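You operate a simulated robot arm through the tools that you are given. There is no shell and no other tool.

You run a simulated robot arm. Do the job below in one go: nothing can be reset, and whatever is moved stays where it is left.

## Task
Reset the tripped juicer line and get its lamp green again.
Fine: its switch off, then the blue reset button under the clear lid, then the switch on; close the lid, leave the other switches, the red knob and the plug.

It is judged by the outcome, as a careful person would: the job done as asked, and still so three seconds after it is handed in. It fails if anything else is knocked over, pushed out of place, dropped, spilled or broken. Lids that push on must go on centred and level and be pressed home; caps that screw on are set level and turned clockwise until they are tight.

## Robot
A 7-joint arm with a three-finger gripper, fixed in place. Base frame: the origin is at the foot of the arm, x ahead of it, y to its left, z up; the work surface is at about z = 820. Lengths are in mm, angles in degrees, forces in N, time in s.
Its first joint turns from -166.0 to 166.0 degrees. Payload 2.69 kg.
The tool frame sits at the grasp point between the pads (the TCP): z along the fingers, y along the line on which they close. The tips reach 30 mm beyond it. Largest opening 128 mm; the body of the gripper starts 117 mm behind the TCP.
Orientation is that of the tool frame in the base frame, as [roll, pitch, yaw] about the fixed x, y, z axes, in that order (R = Rz(yaw) Ry(pitch) Rx(roll)). With the fingers straight down and closing along the base's y, the tool's x points along the base's -x, its y along +y and its z along -z.

## Interface
- The arm moves only by the tool move_arm. Its argument "motion" is a list of rows, each a list of 3 entries, a list of its own where there are three numbers: the shift along the tool's x, y, z in mm, then the turn, a rotation vector about the tool's x, y, z in degrees, then the opening in per cent of the stroke, from 0 (shut) to 100 (fully open). In form: [[[dx, dy, dz], [rx, ry, rz], jaw], ...]. A call has 1 to 20 rows; each row shifts and turns the commanded pose from where the row before left it, along the tool's axes as they then stand. Rows are played at 5 a second. More than 50 mm and 8.6 degrees between two rows, or a gripper value outside its range, and nothing of the call is played. Where a pose cannot be reached the arm comes as near as it can. A force on the tool above 40 N (or 10 N above the force at the start of the call, whichever is more), or a blocked arm, ends the call early, and 0.2 s more pass. The fingers move at their own pace and stop on an object; they squeeze with about 31 N. The grip force told is the motor's: it shows also when the fingers shut on nothing. Time passes only in rows, and 0.2 s behind the last, so rows that do not move let the fingers close. It gives the time, the measured TCP pose, the force on the tool (base axes), the opening and the grip force at its end, in the units of the frame above (readings bear some noise), with the torque about the TCP (base axes, N m) and any sound that the robot's microphone picked up.
- Cameras (640 x 400 px; columns grow to the right, rows downward): "scene" is fixed at [400.7, -649.1, 1612.9]; the picture's right is [0.87, -0.49, 0.00], its down [-0.33, -0.58, -0.74] and it looks along [0.37, 0.65, -0.67] (base axes); focal length 350 px, centre (320, 200). "wrist" rides on the gripper at [58, 54, -131] in the tool frame; the picture's right is [-0.68, 0.74, 0.00], its down [-0.62, -0.57, -0.55] and it looks along [-0.40, -0.37, 0.84] (tool axes); focal length 234 px, centre (320, 200). There is no depth. A picture from a camera that has moved, and an enlarged one, comes with that camera's place and axes in the base frame and with its lens.
- capture(camera): a new picture of that camera. No time passes.
- slide_trunk(by): slides the trunk up (or, below 0, down) by that many mm; the arm rides with it, the base frame stays. It gives what a move gives, with no picture.
- enlarge(camera, box): a new picture of the part [left, top, right, bottom] of that camera's present view, enlarged. No time passes.
- close_job(): hands the job in; it is judged then, once.

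Nothing tells you positions but the pictures and the camera data. Unless the task says otherwise, let go and move clear before handing in.

The tools are called after "Call:" by a JSON object that holds its "op" and its "data". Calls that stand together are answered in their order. move_arm: Moves the arm, as the interface text tells. Its arguments: {"type":"object","properties":{"motion":{"type":"array"}},"required":["motion"]} The other tools are called the same way: slide_trunk (by) slides the trunk up or down; capture (camera) takes a picture; enlarge (camera, box) takes an enlarged picture of a part of a camera's view; close_job () hands the job in.

At the start:

```text
t: 0.0
eef_pos: [764.3, -16.2, 1211.0]
tool_rot: [-180.0, 0.0, 179.9]
contact_force: [-0.9, 0.6, -0.3]
torque: [-0.06, 0.0, 0.02]
opening: 128.0
finger_force: 0.0
trunk travel left (down, up): [-150.0, 200.0]
```

scene: 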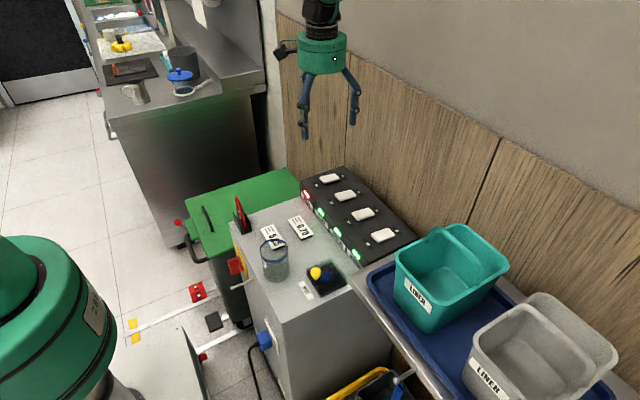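
wrist: 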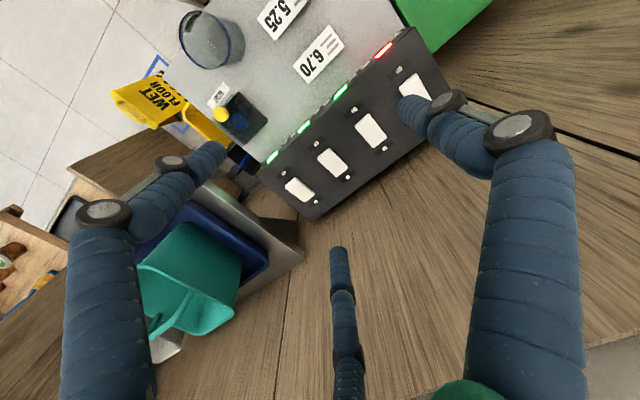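

I see a switch panel with four rockers and lamps, one red and three green, on a grey cabinet. A yellow and blue button pair and a round clear thing sit nearby, so I'll look closer first.

Call:
{"op": "enlarge", "data": {"camera": "scene", "box": [220, 150, 430, 310]}}

Call:
{"op": "enlarge", "data": {"camera": "scene", "box": [280, 160, 420, 270]}}

Call:
{"op": "enlarge", "data": {"camera": "wrist", "box": [160, 0, 460, 220]}}

Call:
{"op": "enlarge", "data": {"camera": "scene", "box": [220, 220, 380, 330]}}

```text
2.50 times, centred on (325, 230) of scene
camera zoom: at [400.7, -649.1, 1612.9], right [0.87, -0.49, 0.0], down [-0.33, -0.58, -0.74], along [0.37, 0.65, -0.67], focal length 875 px, centre (308, 125)
```

zoom: 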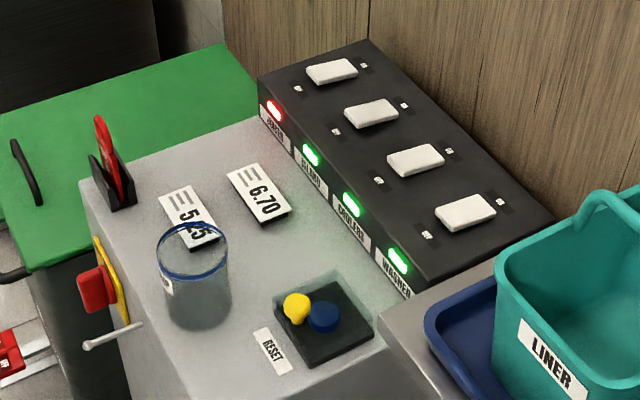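

```text
3.64 times, centred on (350, 215) of scene
camera zoom: at [400.7, -649.1, 1612.9], right [0.87, -0.49, 0.0], down [-0.33, -0.58, -0.74], along [0.37, 0.65, -0.67], focal length 1273 px, centre (211, 146)
```

zoom: 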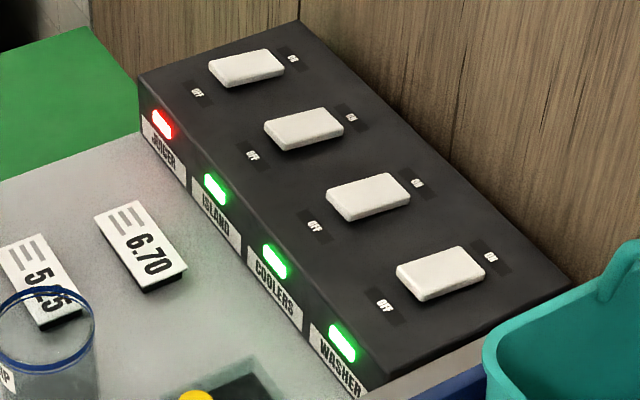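

```text
1.82 times, centred on (310, 110) of wrist
camera zoom: at [706.8, 38.0, 1343.0], right [0.68, 0.74, 0.0], down [0.62, -0.57, 0.55], along [0.4, -0.37, -0.84], focal length 426 px, centre (338, 364)
```

zoom: 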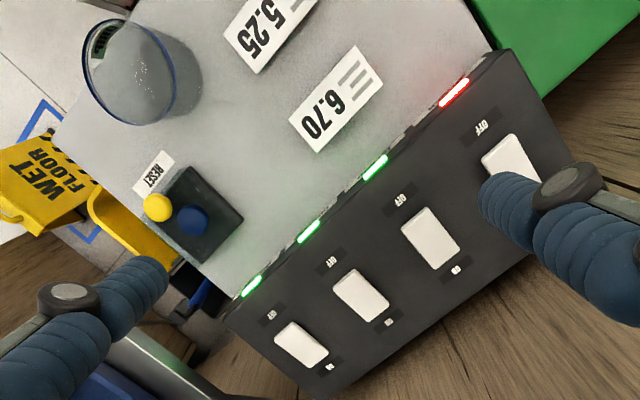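

```text
3.64 times, centred on (300, 275) of scene
camera zoom: at [400.7, -649.1, 1612.9], right [0.87, -0.49, 0.0], down [-0.33, -0.58, -0.74], along [0.37, 0.65, -0.67], focal length 1273 px, centre (393, -73)
```

zoom: 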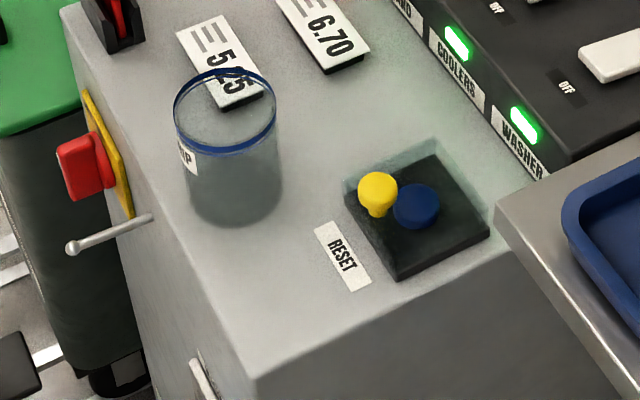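

The lidded reset box appears to be near (690, -170), with its yellow knob at about (656, -172, 882). The juicer rocker is near (866, 118, 902). I'll move the wrist camera above the reset box for a close look.

Call:
{"op": "move_arm", "data": {"motion": [[[15, -31, 40], [0, 0, 0], 100], [[15, -31, 40], [0, 0, 0], 100], [[15, -31, 40], [0, 0, 0], 100], [[15, -31, 40], [0, 0, 0], 100], [[14, -30, 40], [0, 0, 0], 100], [[0, 0, 0], [0, 0, 0], 100]]}}

Call:
{"op": "capture", "data": {"camera": "wrist"}}

Call:
{"op": "capture", "data": {"camera": "scene"}}

```text
refused: row 1 steps farther than a row can; nothing moved
```

```text
taken
camera wrist: at [706.8, 38.0, 1343.0], right [0.68, 0.74, 0.0], down [0.62, -0.57, 0.55], along [0.4, -0.37, -0.84], focal length 234 px, centre (320, 200)
```

wrist: 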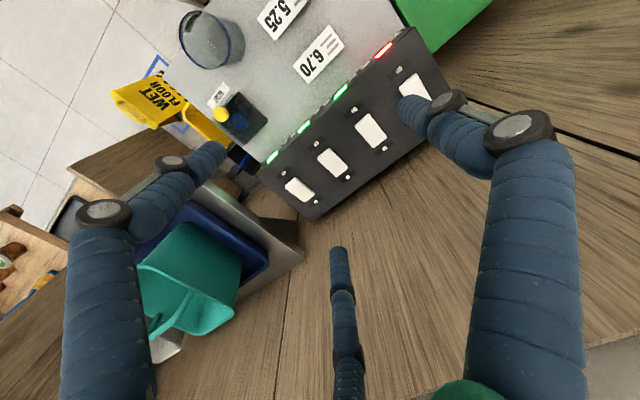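

```text
taken
```

scene: 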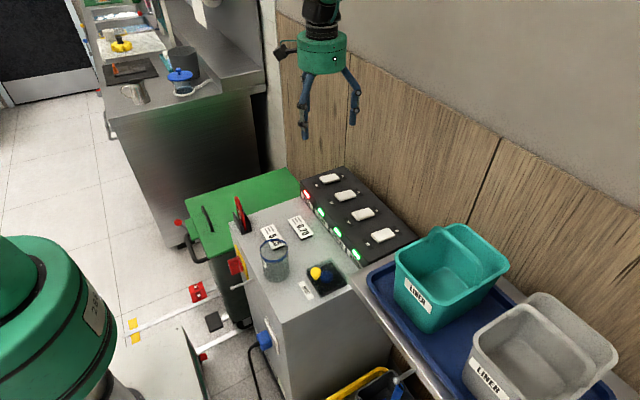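

The step was a little too long, so I'll use shorter rows toward the point above the reset box.

Call:
{"op": "move_arm", "data": {"motion": [[[12, -25, 35], [0, 0, 0], 100], [[12, -25, 35], [0, 0, 0], 100], [[12, -26, 35], [0, 0, 0], 100], [[13, -26, 35], [0, 0, 0], 100], [[13, -26, 35], [0, 0, 0], 100], [[12, -26, 30], [0, 0, 0], 100], [[0, 0, 0], [0, 0, 0], 100]]}}

Call:
{"op": "capture", "data": {"camera": "wrist"}}

Call:
{"op": "capture", "data": {"camera": "scene"}}

```text
t: 1.6
eef_pos: [690.9, -170.6, 1004.7]
tool_rot: [180.0, 0.0, -180.0]
contact_force: [0.2, -1.5, 0.6]
torque: [0.04, 0.0, -0.01]
opening: 128.0
finger_force: 0.1
trunk travel left (down, up): [-150.0, 200.0]
```

```text
taken
camera wrist: at [632.8, -116.4, 1137.6], right [0.68, 0.74, 0.0], down [0.62, -0.57, 0.55], along [0.4, -0.37, -0.84], focal length 234 px, centre (320, 200)
```

wrist: 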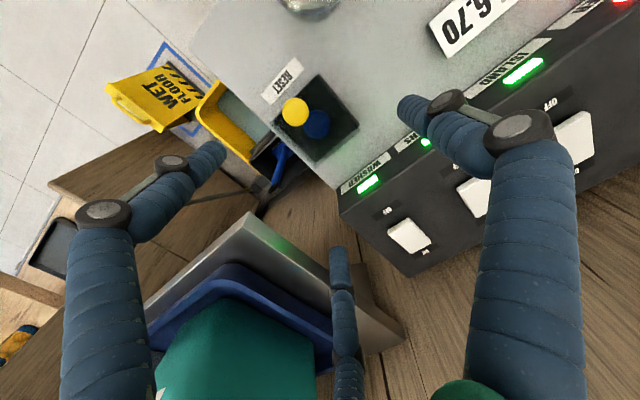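

```text
taken
```

scene: 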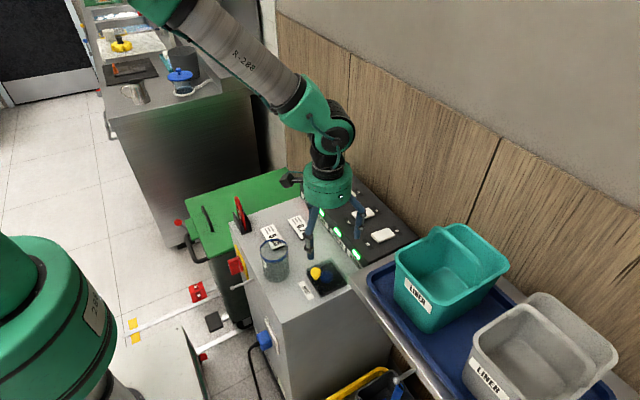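

Call:
{"op": "enlarge", "data": {"camera": "wrist", "box": [240, 50, 380, 180]}}

Call:
{"op": "enlarge", "data": {"camera": "scene", "box": [290, 245, 360, 305]}}

```text
3.08 times, centred on (310, 115) of wrist
camera zoom: at [632.8, -116.4, 1137.6], right [0.68, 0.74, 0.0], down [0.62, -0.57, 0.55], along [0.4, -0.37, -0.84], focal length 720 px, centre (351, 462)
```

zoom: 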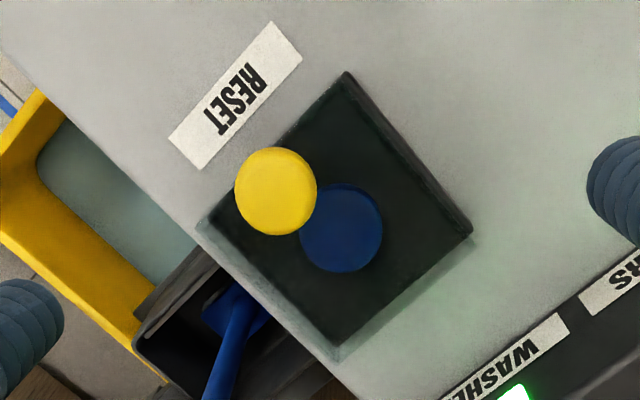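

```text
6.67 times, centred on (325, 275) of scene
camera zoom: at [400.7, -649.1, 1612.9], right [0.87, -0.49, 0.0], down [-0.33, -0.58, -0.74], along [0.37, 0.65, -0.67], focal length 2333 px, centre (287, -300)
```

zoom: 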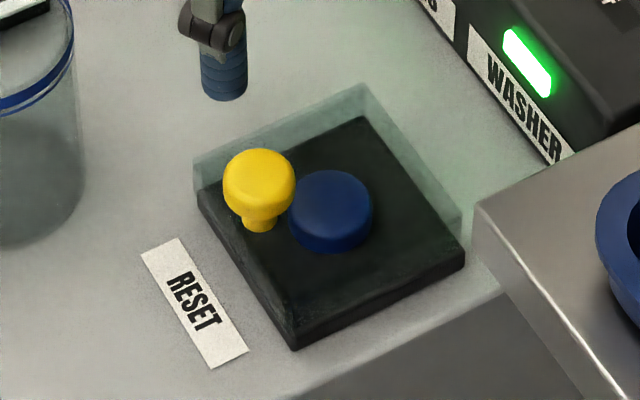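

The clear lid carries its yellow knob at its front edge, so it likely hinges at the back (+x). The blue button under it tops out at about z = 849. Next I'll close the fingers and move over the juicer rocker for a closer look at the panel.

Call:
{"op": "move_arm", "data": {"motion": [[[0, 0, -30], [0, 0, 0], 0], [[-20, 36, 0], [0, 0, 0], 0], [[-20, 36, 0], [0, 0, 0], 0], [[-20, 36, 0], [0, 0, 0], 0], [[-20, 36, 0], [0, 0, 0], 0], [[-20, 36, 0], [0, 0, 0], 0], [[-20, 36, 0], [0, 0, 0], 0], [[-20, 36, 0], [0, 0, 0], 0], [[-19, 37, 0], [0, 0, 0], 0], [[0, 0, 0], [0, 0, 0], 0]]}}

Call:
{"op": "capture", "data": {"camera": "wrist"}}

Call:
{"op": "capture", "data": {"camera": "scene"}}

```text
t: 3.8
eef_pos: [850.2, 121.6, 1035.0]
tool_rot: [-180.0, 0.0, 180.0]
contact_force: [-0.4, 0.7, -0.1]
torque: [-0.06, 0.03, 0.0]
opening: 1.9
finger_force: 30.7
trunk travel left (down, up): [-150.0, 200.0]
```

```text
taken
camera wrist: at [793.1, 174.7, 1167.1], right [0.68, 0.74, 0.0], down [0.62, -0.57, 0.55], along [0.4, -0.37, -0.84], focal length 234 px, centre (320, 200)
```

wrist: 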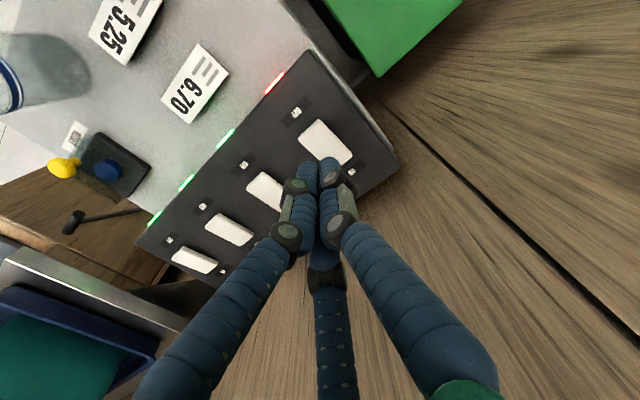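

```text
taken
```

scene: 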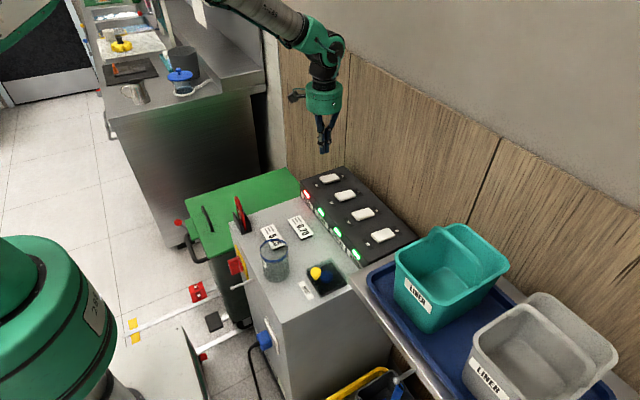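

The wrist view seems to show three finger-like legs, which would matter for clearance. I'll zoom in on the gripper and on the panel.

Call:
{"op": "enlarge", "data": {"camera": "scene", "box": [280, 60, 380, 160]}}

Call:
{"op": "enlarge", "data": {"camera": "wrist", "box": [200, 60, 420, 220]}}

Call:
{"op": "enlarge", "data": {"camera": "scene", "box": [295, 160, 365, 210]}}

Call:
{"op": "enlarge", "data": {"camera": "wrist", "box": [30, 100, 170, 200]}}

```text
4.00 times, centred on (330, 110) of scene
camera zoom: at [400.7, -649.1, 1612.9], right [0.87, -0.49, 0.0], down [-0.33, -0.58, -0.74], along [0.37, 0.65, -0.67], focal length 1400 px, centre (280, 560)
```

zoom: 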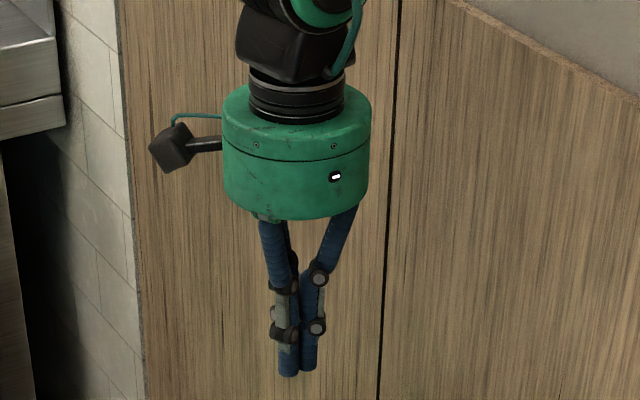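

```text
2.50 times, centred on (310, 140) of wrist
camera zoom: at [793.1, 174.7, 1167.1], right [0.68, 0.74, 0.0], down [0.62, -0.57, 0.55], along [0.4, -0.37, -0.84], focal length 585 px, centre (345, 350)
```

zoom: 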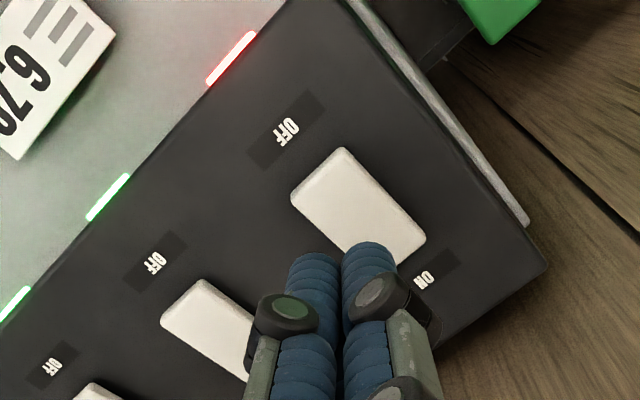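

```text
8.00 times, centred on (330, 185) of scene
camera zoom: at [400.7, -649.1, 1612.9], right [0.87, -0.49, 0.0], down [-0.33, -0.58, -0.74], along [0.37, 0.65, -0.67], focal length 2800 px, centre (240, 320)
```

zoom: 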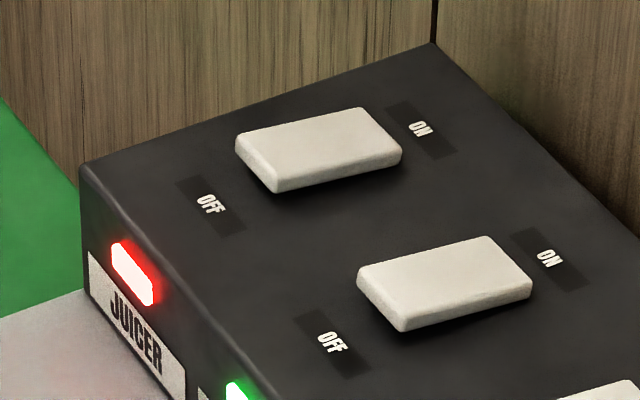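

```text
4.00 times, centred on (100, 150) of wrist
camera zoom: at [793.1, 174.7, 1167.1], right [0.68, 0.74, 0.0], down [0.62, -0.57, 0.55], along [0.4, -0.37, -0.84], focal length 937 px, centre (1200, 400)
```

zoom: 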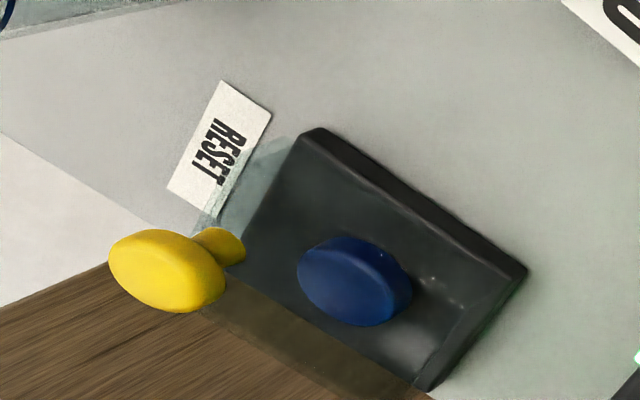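

The juicer rocker spans x from about 841 to 899 and y from 101 to 131, and its OFF end (toward the robot) is raised, so it is on. I'll descend with closed fingers to just above that OFF end.

Call:
{"op": "move_arm", "data": {"motion": [[[2, -5, 30], [0, 0, 0], 0], [[0, 0, 35], [0, 0, 0], 0], [[0, 0, 25], [0, 0, 0], 0], [[0, 0, 0], [0, 0, 0], 0]]}}

Call:
{"op": "enlarge", "data": {"camera": "scene", "box": [280, 140, 380, 220]}}

Call:
{"op": "capture", "data": {"camera": "wrist"}}

```text
t: 4.8
eef_pos: [848.6, 114.6, 943.7]
tool_rot: [-180.0, 0.0, -180.0]
contact_force: [0.6, -0.4, -0.6]
torque: [0.0, -0.03, 0.02]
opening: 2.4
finger_force: 30.7
trunk travel left (down, up): [-150.0, 200.0]
```

```text
5.00 times, centred on (330, 180) of scene
camera zoom: at [400.7, -649.1, 1612.9], right [0.87, -0.49, 0.0], down [-0.33, -0.58, -0.74], along [0.37, 0.65, -0.67], focal length 1750 px, centre (270, 300)
```

zoom: 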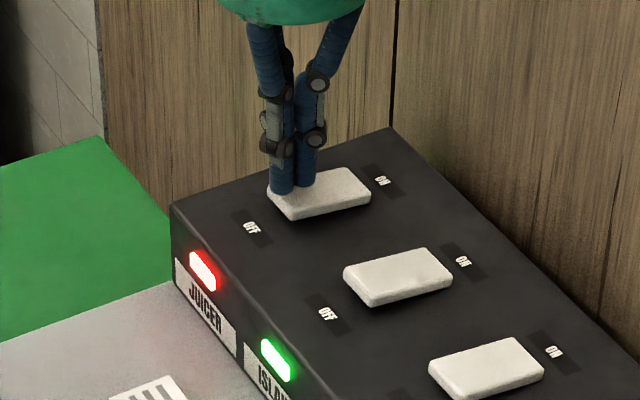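

```text
taken
camera wrist: at [790.7, 168.3, 1077.3], right [0.68, 0.74, 0.0], down [0.62, -0.57, 0.55], along [0.4, -0.37, -0.84], focal length 234 px, centre (320, 200)
```

wrist: 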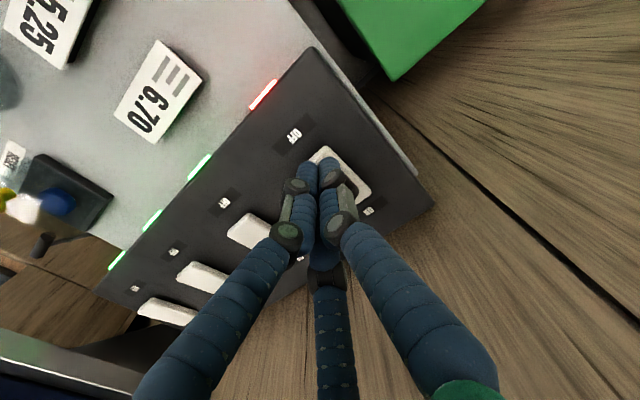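

The tips are just above the OFF end. I'll press down in small steps and watch the force.

Call:
{"op": "move_arm", "data": {"motion": [[[0, 0, 3], [0, 0, 0], 0], [[0, 0, 3], [0, 0, 0], 0], [[0, 0, 3], [0, 0, 0], 0], [[0, 0, 0], [0, 0, 0], 0]]}}

Call:
{"op": "enlarge", "data": {"camera": "scene", "box": [280, 140, 380, 220]}}

```text
t: 5.8
eef_pos: [848.2, 114.3, 936.6]
tool_rot: [180.0, 0.1, 180.0]
contact_force: [0.2, -0.3, 1.3]
torque: [-0.01, 0.05, 0.0]
opening: 2.1
finger_force: 31.0
trunk travel left (down, up): [-150.0, 200.0]
```

```text
5.00 times, centred on (330, 180) of scene
camera zoom: at [400.7, -649.1, 1612.9], right [0.87, -0.49, 0.0], down [-0.33, -0.58, -0.74], along [0.37, 0.65, -0.67], focal length 1750 px, centre (270, 300)
```

zoom: 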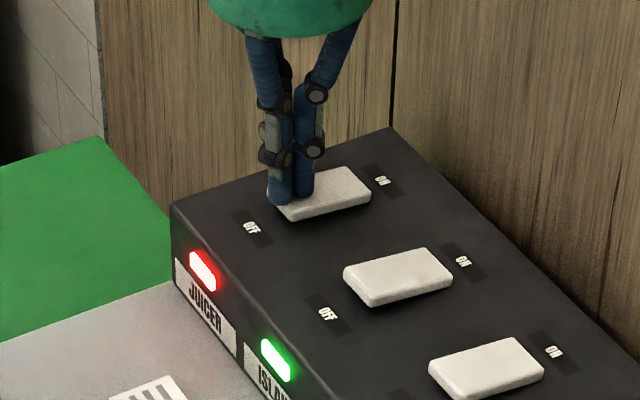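

Little or no contact yet, so I'll keep pressing in small steps.

Call:
{"op": "move_arm", "data": {"motion": [[[0, 0, 2], [0, 0, 0], 0], [[0, 0, 2], [0, 0, 0], 0], [[0, 0, 2], [0, 0, 0], 0], [[0, 0, 0], [0, 0, 0], 0]]}}

Call:
{"op": "enlarge", "data": {"camera": "scene", "box": [280, 140, 380, 220]}}

```text
t: 6.8
eef_pos: [847.1, 114.0, 932.5]
tool_rot: [180.0, 0.1, 180.0]
contact_force: [-5.0, 1.0, 11.9]
torque: [-0.01, -0.11, 0.03]
opening: 2.2
finger_force: 30.9
trunk travel left (down, up): [-150.0, 200.0]
```

```text
5.00 times, centred on (330, 180) of scene
camera zoom: at [400.7, -649.1, 1612.9], right [0.87, -0.49, 0.0], down [-0.33, -0.58, -0.74], along [0.37, 0.65, -0.67], focal length 1750 px, centre (270, 300)
```

zoom: 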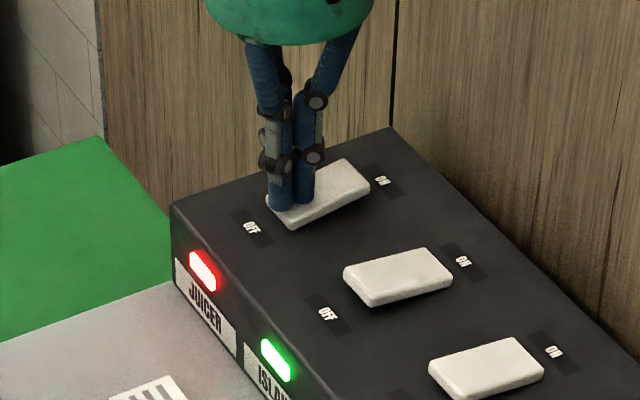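

The rocker has tilted to OFF, with its ON end now raised. I'll lift off and check that it stays.

Call:
{"op": "move_arm", "data": {"motion": [[[0, 0, 1], [0, 0, 0], 0], [[0, 0, 0], [0, 0, 0], 0], [[0, 0, -20], [0, 0, 0], 0], [[0, 0, -40], [0, 0, 0], 0], [[0, 0, -40], [0, 0, 0], 0], [[0, 0, 0], [0, 0, 0], 0]]}}

Call:
{"op": "enlarge", "data": {"camera": "scene", "box": [280, 140, 380, 220]}}

Call:
{"op": "capture", "data": {"camera": "scene"}}

```text
t: 8.2
eef_pos: [846.3, 113.6, 1030.6]
tool_rot: [-180.0, 0.0, -180.0]
contact_force: [0.2, -0.1, 0.5]
torque: [0.03, -0.01, 0.03]
opening: 1.9
finger_force: 30.8
trunk travel left (down, up): [-150.0, 200.0]
```

```text
5.00 times, centred on (330, 180) of scene
camera zoom: at [400.7, -649.1, 1612.9], right [0.87, -0.49, 0.0], down [-0.33, -0.58, -0.74], along [0.37, 0.65, -0.67], focal length 1750 px, centre (270, 300)
```

zoom: 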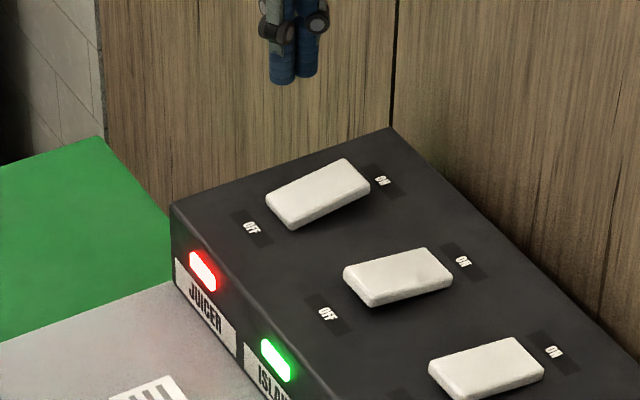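

```text
taken
```

scene: 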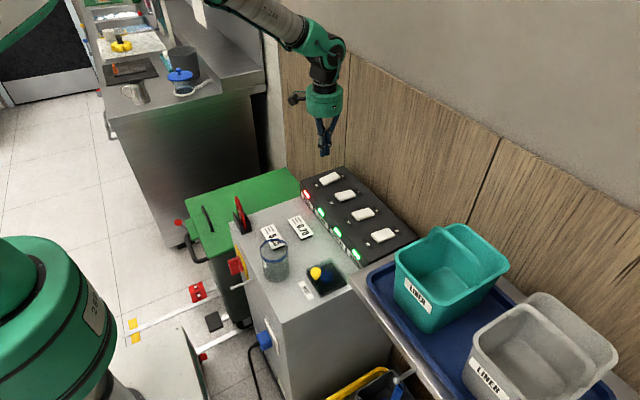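

The juicer switch is now off and stays off. Next is the lid, so I'll move above the yellow knob at about (657, -173) with the jaws half open and check alignment.

Call:
{"op": "move_arm", "data": {"motion": [[[23.8, -35.9, 3], [0, 0, 0], 0], [[23.8, -35.9, 3], [0, 0, 0], 0], [[23.8, -35.9, 4], [0, 0, 0], 0], [[23.8, -35.9, 4], [0, 0, 0], 0], [[23.8, -35.9, 4], [0, 0, 0], 0], [[23.8, -35.9, 4], [0, 0, 0], 50], [[23.8, -35.9, 4], [0, 0, 0], 50], [[23.7, -36.0, 4], [0, 0, 0], 50], [[0, 0, 40], [0, 0, 0], 50], [[0, 0, 0], [0, 0, 0], 50]]}}

Call:
{"op": "capture", "data": {"camera": "wrist"}}

Call:
{"op": "enlarge", "data": {"camera": "scene", "box": [260, 200, 380, 300]}}

```text
t: 10.4
eef_pos: [657.2, -173.2, 959.4]
tool_rot: [-180.0, -0.1, -180.0]
contact_force: [0.1, 0.2, -0.8]
torque: [0.05, 0.02, 0.02]
opening: 63.9
finger_force: 0.1
trunk travel left (down, up): [-150.0, 200.0]
```

```text
taken
camera wrist: at [599.7, -119.7, 1091.7], right [0.68, 0.74, 0.0], down [0.62, -0.57, 0.55], along [0.4, -0.37, -0.84], focal length 234 px, centre (320, 200)
```

wrist: 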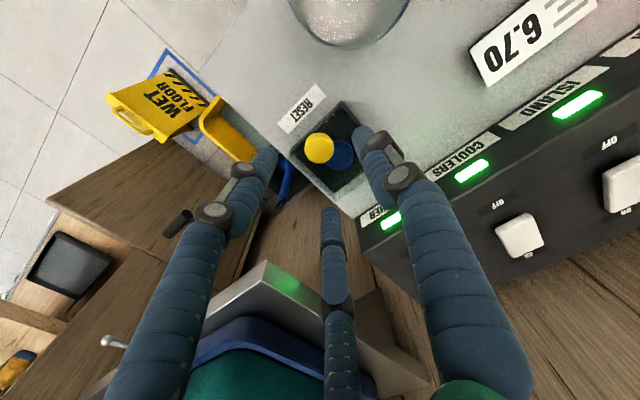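

```text
4.00 times, centred on (320, 250) of scene
camera zoom: at [400.7, -649.1, 1612.9], right [0.87, -0.49, 0.0], down [-0.33, -0.58, -0.74], along [0.37, 0.65, -0.67], focal length 1400 px, centre (320, 0)
```

zoom: 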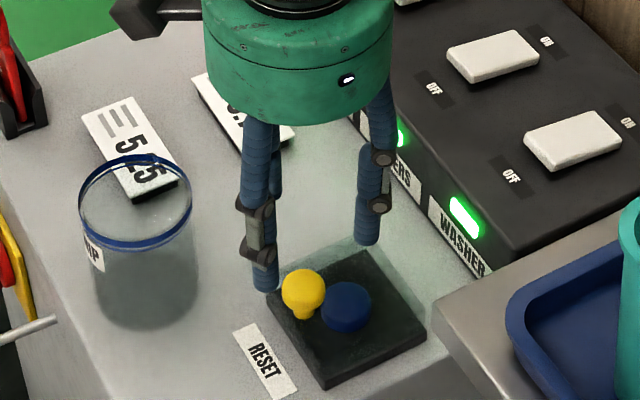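

The knob sits directly under the TCP as predicted. I'll lower until the tips are just above the lid plate, around the knob head, and check before gripping.

Call:
{"op": "move_arm", "data": {"motion": [[[0, 0, 25], [0, 0, 0], 45], [[0, 0, 20], [0, 0, 0], 45], [[0, 0, 18], [0, 0, 0], 45], [[0, 0, 0], [0, 0, 0], 45]]}}

Call:
{"op": "enlarge", "data": {"camera": "wrist", "box": [220, 60, 420, 240]}}

Call:
{"op": "enlarge", "data": {"camera": "scene", "box": [280, 230, 370, 305]}}

```text
t: 11.4
eef_pos: [657.4, -173.7, 897.8]
tool_rot: [-180.0, 0.0, -180.0]
contact_force: [-0.2, 1.5, -0.3]
torque: [-0.03, 0.01, 0.02]
opening: 57.7
finger_force: 0.1
trunk travel left (down, up): [-150.0, 200.0]
```

```text
2.22 times, centred on (320, 150) of wrist
camera zoom: at [599.6, -119.5, 1029.0], right [0.68, 0.74, 0.0], down [0.62, -0.57, 0.55], along [0.4, -0.37, -0.84], focal length 520 px, centre (320, 311)
```

zoom: 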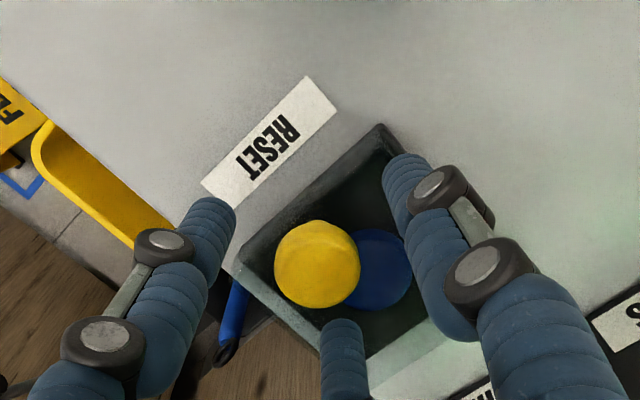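

```text
5.33 times, centred on (325, 268) of scene
camera zoom: at [400.7, -649.1, 1612.9], right [0.87, -0.49, 0.0], down [-0.33, -0.58, -0.74], along [0.37, 0.65, -0.67], focal length 1866 px, centre (293, -160)
```

zoom: 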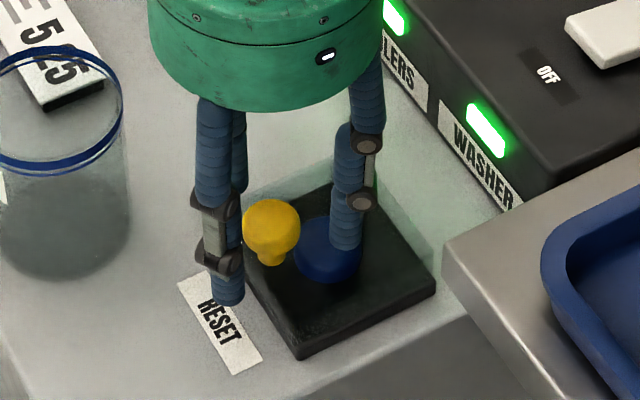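

The knob is centred between the fingers and the tips clear the lid. I'll close on the knob now.

Call:
{"op": "move_arm", "data": {"motion": [[[0, 0, 0], [0, 0, 0], 15], [[0, 0, 0], [0, 0, 0], 0], [[0, 0, 0], [0, 0, 0], 0]]}}

Call:
{"op": "enlarge", "data": {"camera": "wrist", "box": [220, 60, 420, 240]}}

Call:
{"op": "enlarge", "data": {"camera": "scene", "box": [280, 230, 370, 305]}}

```text
t: 12.2
eef_pos: [657.2, -174.3, 897.4]
tool_rot: [-179.9, 0.0, 179.9]
contact_force: [4.3, -11.9, -1.9]
torque: [-0.39, -0.1, 0.04]
opening: 27.1
finger_force: 31.1
trunk travel left (down, up): [-150.0, 200.0]
```

```text
2.22 times, centred on (320, 150) of wrist
camera zoom: at [600.0, -120.3, 1029.3], right [0.68, 0.74, 0.0], down [0.62, -0.57, 0.55], along [0.4, -0.37, -0.84], focal length 520 px, centre (320, 311)
```

zoom: 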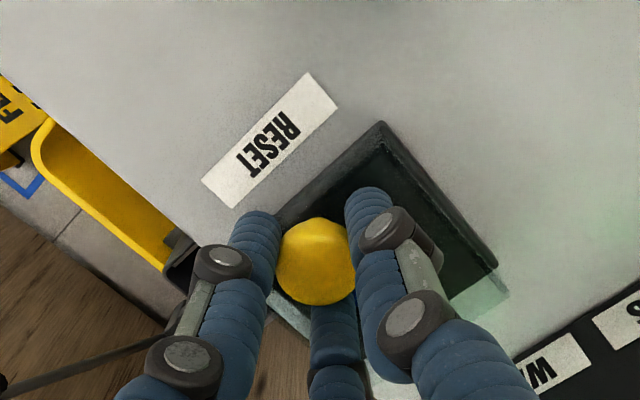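

```text
5.33 times, centred on (325, 268) of scene
camera zoom: at [400.7, -649.1, 1612.9], right [0.87, -0.49, 0.0], down [-0.33, -0.58, -0.74], along [0.37, 0.65, -0.67], focal length 1866 px, centre (293, -160)
```

zoom: 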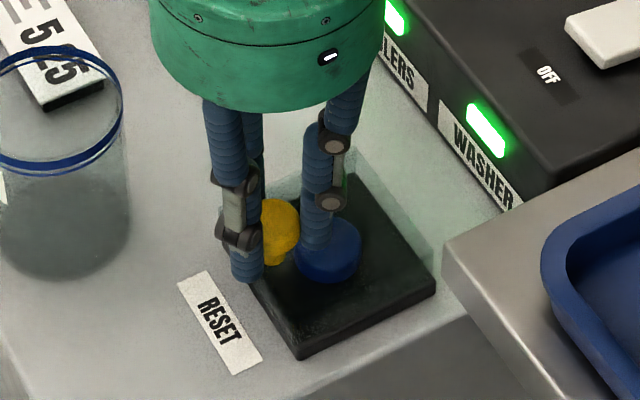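

The grip reads 27 mm, which matches the knob head. There is a small sideways load, so I'll shift 1 mm in -y and begin lifting along the hinge arc, checking the force.

Call:
{"op": "move_arm", "data": {"motion": [[[0, -0.8, 0], [0, 0, 0], 0], [[-1.6, 0, -3.1], [0, 0, 0], 0], [[-1.7, 0, -3.1], [0, 0, 0], 0], [[0, 0, 0], [0, 0, 0], 0]]}}

Call:
{"op": "enlarge", "data": {"camera": "scene", "box": [280, 230, 370, 305]}}

```text
t: 13.2
eef_pos: [659.4, -175.2, 901.4]
tool_rot: [179.8, -0.2, 180.0]
contact_force: [-5.0, -16.7, -8.5]
torque: [-0.17, 0.84, -0.01]
opening: 26.3
finger_force: 44.6
trunk travel left (down, up): [-150.0, 200.0]
```

```text
5.33 times, centred on (325, 268) of scene
camera zoom: at [400.7, -649.1, 1612.9], right [0.87, -0.49, 0.0], down [-0.33, -0.58, -0.74], along [0.37, 0.65, -0.67], focal length 1866 px, centre (293, -160)
```

zoom: 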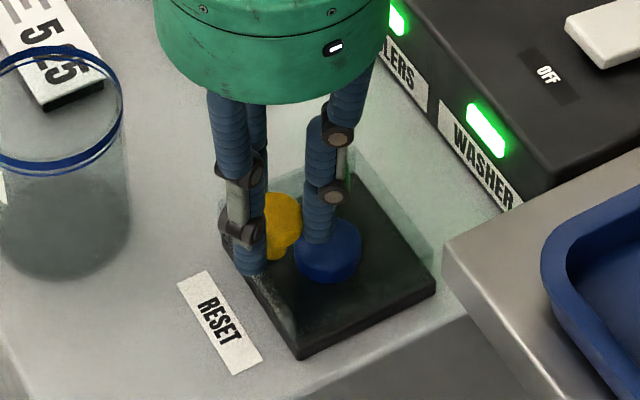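

The lid has started to rise by about 4 mm with modest forces. I'll continue along the arc with a slight -y correction.

Call:
{"op": "move_arm", "data": {"motion": [[[-1.9, -1, -2.9], [0, 0, 0], 0], [[-1.9, 0, -3.0], [0, 0, 0], 0], [[-2.2, 0, -2.8], [0, 0, 0], 0], [[-2.2, 0, -2.8], [0, 0, 0], 0], [[0, 0, 0], [0, 0, 0], 0]]}}

Call:
{"op": "enlarge", "data": {"camera": "scene", "box": [280, 230, 370, 305]}}

Call:
{"op": "enlarge", "data": {"camera": "wrist", "box": [220, 60, 420, 240]}}

```text
t: 14.5
eef_pos: [666.1, -175.1, 913.4]
tool_rot: [-180.0, -0.2, 180.0]
contact_force: [-13.7, -0.5, 16.4]
torque: [-0.51, -0.22, -0.08]
opening: 26.3
finger_force: 44.9
trunk travel left (down, up): [-150.0, 200.0]
stopped in row 5: the force on the tool passed its limit at 40 N (the readings are from after the stop); the commanded pose is now the measured one
```

```text
5.33 times, centred on (325, 268) of scene
camera zoom: at [400.7, -649.1, 1612.9], right [0.87, -0.49, 0.0], down [-0.33, -0.58, -0.74], along [0.37, 0.65, -0.67], focal length 1866 px, centre (293, -160)
```

zoom: 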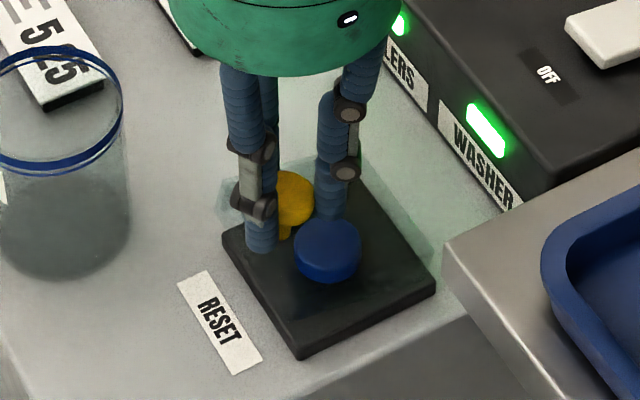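

```text
2.22 times, centred on (320, 150) of wrist
camera zoom: at [608.3, -121.0, 1047.8], right [0.68, 0.74, 0.0], down [0.62, -0.57, 0.55], along [0.4, -0.37, -0.84], focal length 520 px, centre (320, 311)
```

zoom: 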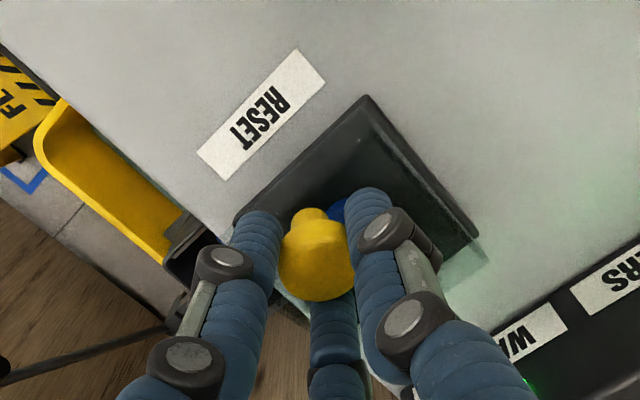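

The lid is up roughly 14°. The force points radially outward from the hinge, so my arc was a bit too shallow. I'll relax outward slightly and recheck.

Call:
{"op": "move_arm", "data": {"motion": [[[0.8, 0, -1.0], [0, 0, 0], 0], [[0.8, 0, -1.0], [0, 0, 0], 0], [[0, 0, 0], [0, 0, 0], 0]]}}

```text
t: 15.3
eef_pos: [665.1, -175.1, 915.2]
tool_rot: [179.8, -0.3, 180.0]
contact_force: [1.1, -3.1, -7.1]
torque: [-0.04, 0.36, 0.0]
opening: 26.1
finger_force: 45.3
trunk travel left (down, up): [-150.0, 200.0]
```

The force is now just the lid's weight, so the revised hinge centre at about (732, 862) fits. I'll continue along that arc.

Call:
{"op": "move_arm", "data": {"motion": [[[-1.9, 0, -3.1], [0, 0, 0], 0], [[-2.0, 0, -3.0], [0, 0, 0], 0], [[-2.1, 0, -2.7], [0, 0, 0], 0], [[-2.1, 0, -2.7], [0, 0, 0], 0], [[0, 0, 0], [0, 0, 0], 0]]}}

Call:
{"op": "enlarge", "data": {"camera": "scene", "box": [280, 220, 370, 295]}}

```text
t: 16.5
eef_pos: [673.9, -173.5, 926.9]
tool_rot: [179.8, -0.3, 180.0]
contact_force: [-4.9, 1.1, -9.8]
torque: [0.41, 0.9, -0.07]
opening: 26.2
finger_force: 45.0
trunk travel left (down, up): [-150.0, 200.0]
```

```text
5.33 times, centred on (325, 258) of scene
camera zoom: at [400.7, -649.1, 1612.9], right [0.87, -0.49, 0.0], down [-0.33, -0.58, -0.74], along [0.37, 0.65, -0.67], focal length 1866 px, centre (293, -107)
```

zoom: 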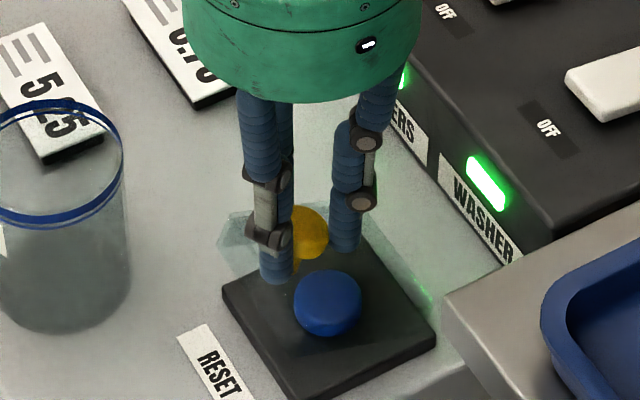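

Going well: the lid is visibly tilting up. Continuing the arc.

Call:
{"op": "move_arm", "data": {"motion": [[[-2.2, 0, -2.5], [0, 0, 0], 0], [[-2.3, 0, -2.5], [0, 0, 0], 0], [[-2.5, 0, -2.3], [0, 0, 0], 0], [[-2.5, 0, -2.2], [0, 0, 0], 0], [[-2.7, 0, -2.1], [0, 0, 0], 0], [[-2.7, 0, -2.1], [0, 0, 0], 0], [[0, 0, 0], [0, 0, 0], 0]]}}

Call:
{"op": "enlarge", "data": {"camera": "scene", "box": [280, 220, 370, 295]}}

```text
t: 18.1
eef_pos: [689.2, -174.5, 942.0]
tool_rot: [180.0, -0.2, -179.9]
contact_force: [-4.8, 7.1, -4.1]
torque: [0.6, 0.59, -0.14]
opening: 25.6
finger_force: 44.9
trunk travel left (down, up): [-150.0, 200.0]
```

```text
5.33 times, centred on (325, 258) of scene
camera zoom: at [400.7, -649.1, 1612.9], right [0.87, -0.49, 0.0], down [-0.33, -0.58, -0.74], along [0.37, 0.65, -0.67], focal length 1866 px, centre (293, -107)
```

zoom: 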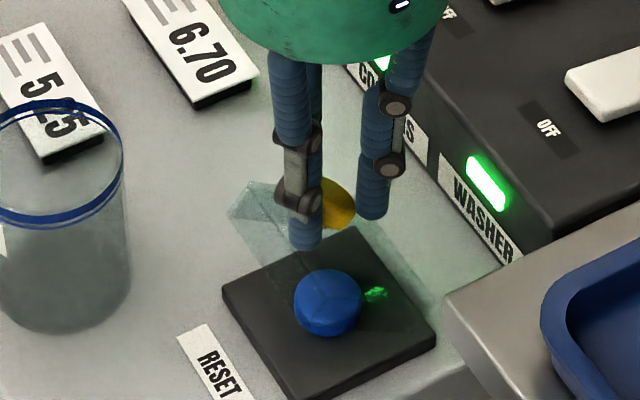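

The lid is about 40° open with low forces. Continuing.

Call:
{"op": "move_arm", "data": {"motion": [[[-2.8, 0, -1.8], [0, 0, 0], 0], [[-2.9, 0, -1.8], [0, 0, 0], 0], [[-3.0, 0, -1.6], [0, 0, 0], 0], [[-3.0, 0, -1.5], [0, 0, 0], 0], [[-3.1, 0, -1.3], [0, 0, 0], 0], [[-3.2, 0, -1.3], [0, 0, 0], 0], [[-3.2, 0, -1.1], [0, 0, 0], 0], [[-3.2, 0, -1.0], [0, 0, 0], 0], [[0, 0, 0], [0, 0, 0], 0]]}}

Call:
{"op": "enlarge", "data": {"camera": "scene", "box": [280, 210, 370, 285]}}

```text
t: 19.9
eef_pos: [710.5, -174.3, 953.7]
tool_rot: [179.9, -0.3, -179.9]
contact_force: [-13.0, 7.2, 20.8]
torque: [0.21, 0.83, -0.2]
opening: 24.1
finger_force: 46.0
trunk travel left (down, up): [-150.0, 200.0]
stopped in row 8: the force on the tool passed its limit at 41 N (the readings are from after the stop); the commanded pose is now the measured one
```

```text
5.33 times, centred on (325, 248) of scene
camera zoom: at [400.7, -649.1, 1612.9], right [0.87, -0.49, 0.0], down [-0.33, -0.58, -0.74], along [0.37, 0.65, -0.67], focal length 1866 px, centre (293, -53)
```

zoom: 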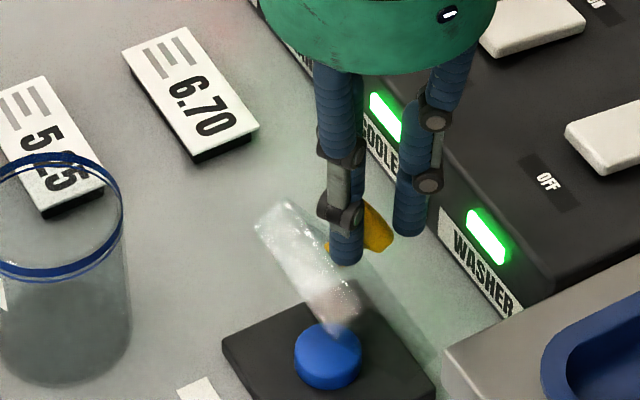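

The lid is at about 60° and there is radial load again, so I'll relax outward slightly.

Call:
{"op": "move_arm", "data": {"motion": [[[0.5, 0, -1.0], [0, 0, 0], 0], [[0.5, 0, -1.2], [0, 0, 0], 0], [[0, 0, 0], [0, 0, 0], 0]]}}

Call:
{"op": "enlarge", "data": {"camera": "wrist", "box": [220, 60, 420, 240]}}

```text
t: 20.7
eef_pos: [710.8, -172.8, 954.2]
tool_rot: [179.8, -0.2, 180.0]
contact_force: [-4.1, 11.2, 6.1]
torque: [0.08, 0.33, -0.08]
opening: 23.5
finger_force: 44.9
trunk travel left (down, up): [-150.0, 200.0]
```

```text
2.22 times, centred on (320, 150) of wrist
camera zoom: at [653.3, -120.1, 1087.1], right [0.68, 0.74, 0.0], down [0.62, -0.57, 0.55], along [0.4, -0.37, -0.84], focal length 520 px, centre (320, 311)
```

zoom: 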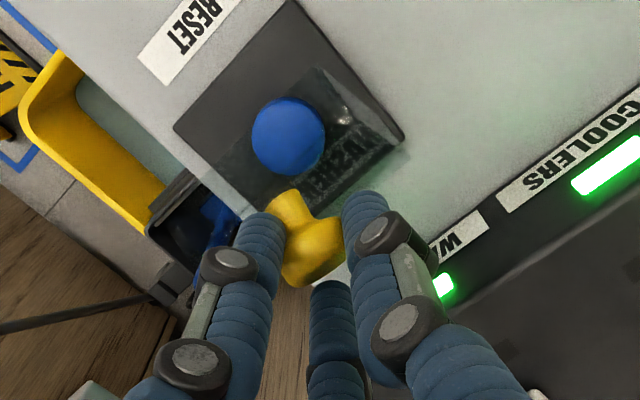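

Still holding well, and the knob is turning in the grip as hoped. I'll ease +y by 1 mm and continue toward vertical.

Call:
{"op": "move_arm", "data": {"motion": [[[0, 0.8, -0.5], [0, 0, 0], 0], [[-3.3, 0, -0.8], [0, 0, 0], 0], [[-3.3, 0, -0.8], [0, 0, 0], 0], [[-3.3, 0, -0.7], [0, 0, 0], 0], [[-3.4, 0, -0.6], [0, 0, 0], 0], [[-3.4, 0, -0.4], [0, 0, 0], 0], [[-3.4, 0, -0.2], [0, 0, 0], 0], [[0, 0, 0], [0, 0, 0], 0]]}}

Call:
{"op": "enlarge", "data": {"camera": "scene", "box": [280, 200, 380, 285]}}

```text
t: 22.1
eef_pos: [726.0, -171.4, 960.4]
tool_rot: [179.9, -0.2, -180.0]
contact_force: [-9.0, 8.0, 14.3]
torque: [0.6, 0.71, -0.12]
opening: 19.6
finger_force: 44.9
trunk travel left (down, up): [-150.0, 200.0]
stopped in row 6: the force on the tool passed its limit at 41 N (the readings are from after the stop); the commanded pose is now the measured one
```

```text
4.71 times, centred on (330, 242) of scene
camera zoom: at [400.7, -649.1, 1612.9], right [0.87, -0.49, 0.0], down [-0.33, -0.58, -0.74], along [0.37, 0.65, -0.67], focal length 1647 px, centre (273, 0)
```

zoom: 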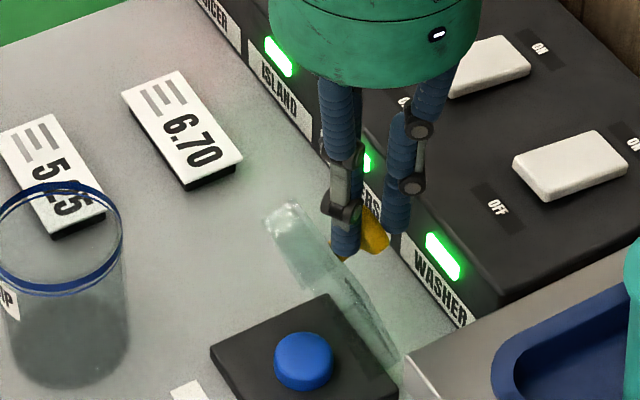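

The grip has narrowed to 19.6 mm, so the knob may be sliding toward the tips. I'll look before going on.

Call:
{"op": "enlarge", "data": {"camera": "wrist", "box": [220, 60, 420, 240]}}

Call:
{"op": "enlarge", "data": {"camera": "scene", "box": [315, 220, 375, 285]}}

```text
2.22 times, centred on (320, 150) of wrist
camera zoom: at [668.8, -118.4, 1093.6], right [0.68, 0.74, 0.0], down [0.62, -0.57, 0.55], along [0.4, -0.37, -0.84], focal length 520 px, centre (320, 311)
```

zoom: 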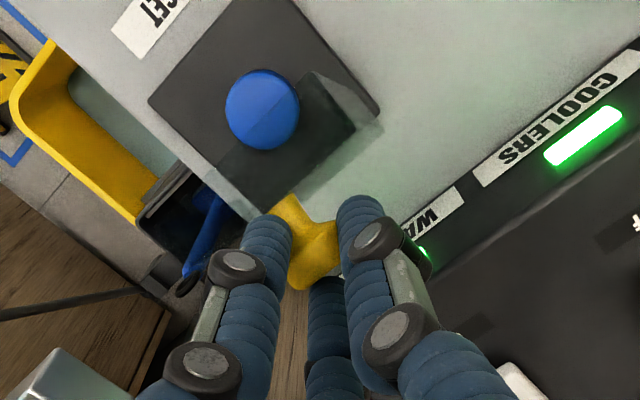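

```text
6.15 times, centred on (345, 252) of scene
camera zoom: at [400.7, -649.1, 1612.9], right [0.87, -0.49, 0.0], down [-0.33, -0.58, -0.74], along [0.37, 0.65, -0.67], focal length 2154 px, centre (166, -123)
```

zoom: 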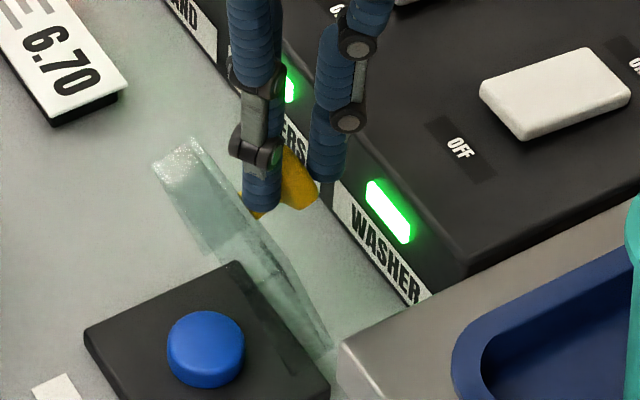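

I need to know exactly where the fingers sit on the knob, so I'll zoom in more tightly from both cameras.

Call:
{"op": "enlarge", "data": {"camera": "wrist", "box": [285, 90, 365, 160]}}

Call:
{"op": "enlarge", "data": {"camera": "scene", "box": [330, 235, 365, 265]}}

```text
5.71 times, centred on (325, 125) of wrist
camera zoom: at [668.8, -118.4, 1093.6], right [0.68, 0.74, 0.0], down [0.62, -0.57, 0.55], along [0.4, -0.37, -0.84], focal length 1338 px, centre (291, 629)
```

zoom: 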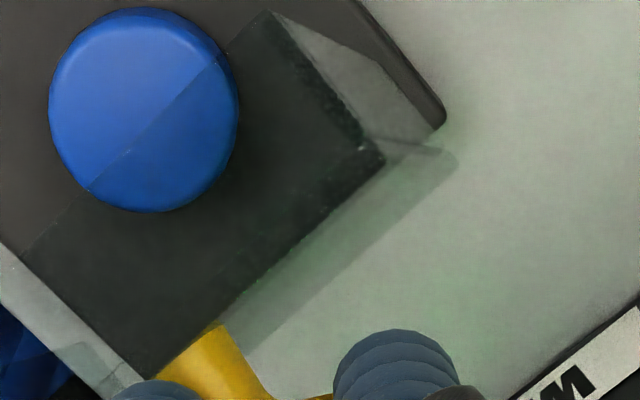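

```text
13.33 times, centred on (348, 250) of scene
camera zoom: at [400.7, -649.1, 1612.9], right [0.87, -0.49, 0.0], down [-0.33, -0.58, -0.74], along [0.37, 0.65, -0.67], focal length 4666 px, centre (-47, -467)
```

zoom: 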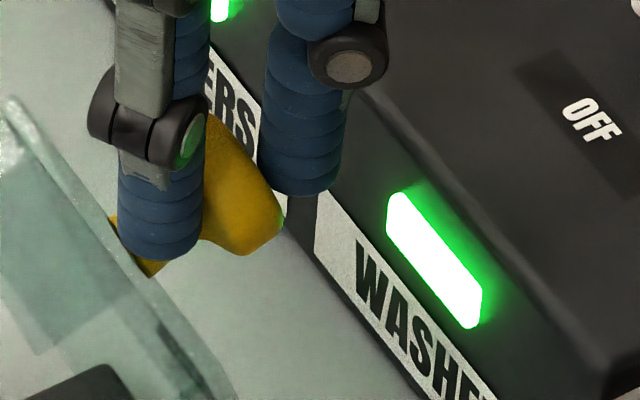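

The lid is about 70° open. The head centre is near (735, 929), ahead of and below the fingers, so the jaws now hook the neck behind the head. I'll slacken the squeeze just enough to keep the hook and lower a little for better engagement.

Call:
{"op": "move_arm", "data": {"motion": [[[0, 0, 0], [0, 0, 0], 16], [[0, 0, 2], [0, 0, 0], 16], [[0, 0, 2], [0, 0, 0], 16], [[0, 0, 2], [0, 0, 0], 16]]}}

Call:
{"op": "enlarge", "data": {"camera": "scene", "box": [315, 220, 375, 285]}}

Call:
{"op": "enlarge", "data": {"camera": "wrist", "box": [270, 110, 370, 200]}}

```text
t: 22.8
eef_pos: [729.3, -172.2, 961.3]
tool_rot: [-180.0, 0.1, 180.0]
contact_force: [-4.7, 9.5, 17.0]
torque: [0.19, 0.47, -0.03]
opening: 19.7
finger_force: 39.5
trunk travel left (down, up): [-150.0, 200.0]
stopped in row 3: the force on the tool passed its limit at 43 N (the readings are from after the stop); the commanded pose is now the measured one
```

```text
6.15 times, centred on (345, 252) of scene
camera zoom: at [400.7, -649.1, 1612.9], right [0.87, -0.49, 0.0], down [-0.33, -0.58, -0.74], along [0.37, 0.65, -0.67], focal length 2154 px, centre (166, -123)
```

zoom: 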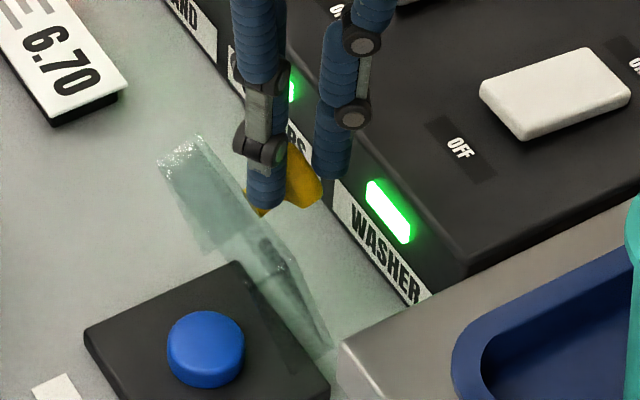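

```text
4.44 times, centred on (320, 155) of wrist
camera zoom: at [670.2, -118.2, 1094.1], right [0.68, 0.74, 0.0], down [0.61, -0.57, 0.55], along [0.41, -0.37, -0.84], focal length 1041 px, centre (320, 400)
```

zoom: 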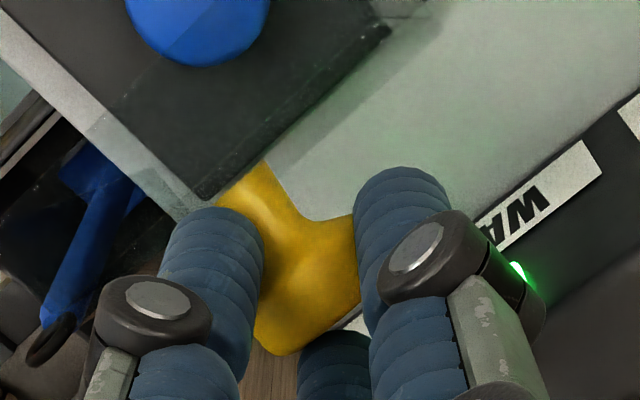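

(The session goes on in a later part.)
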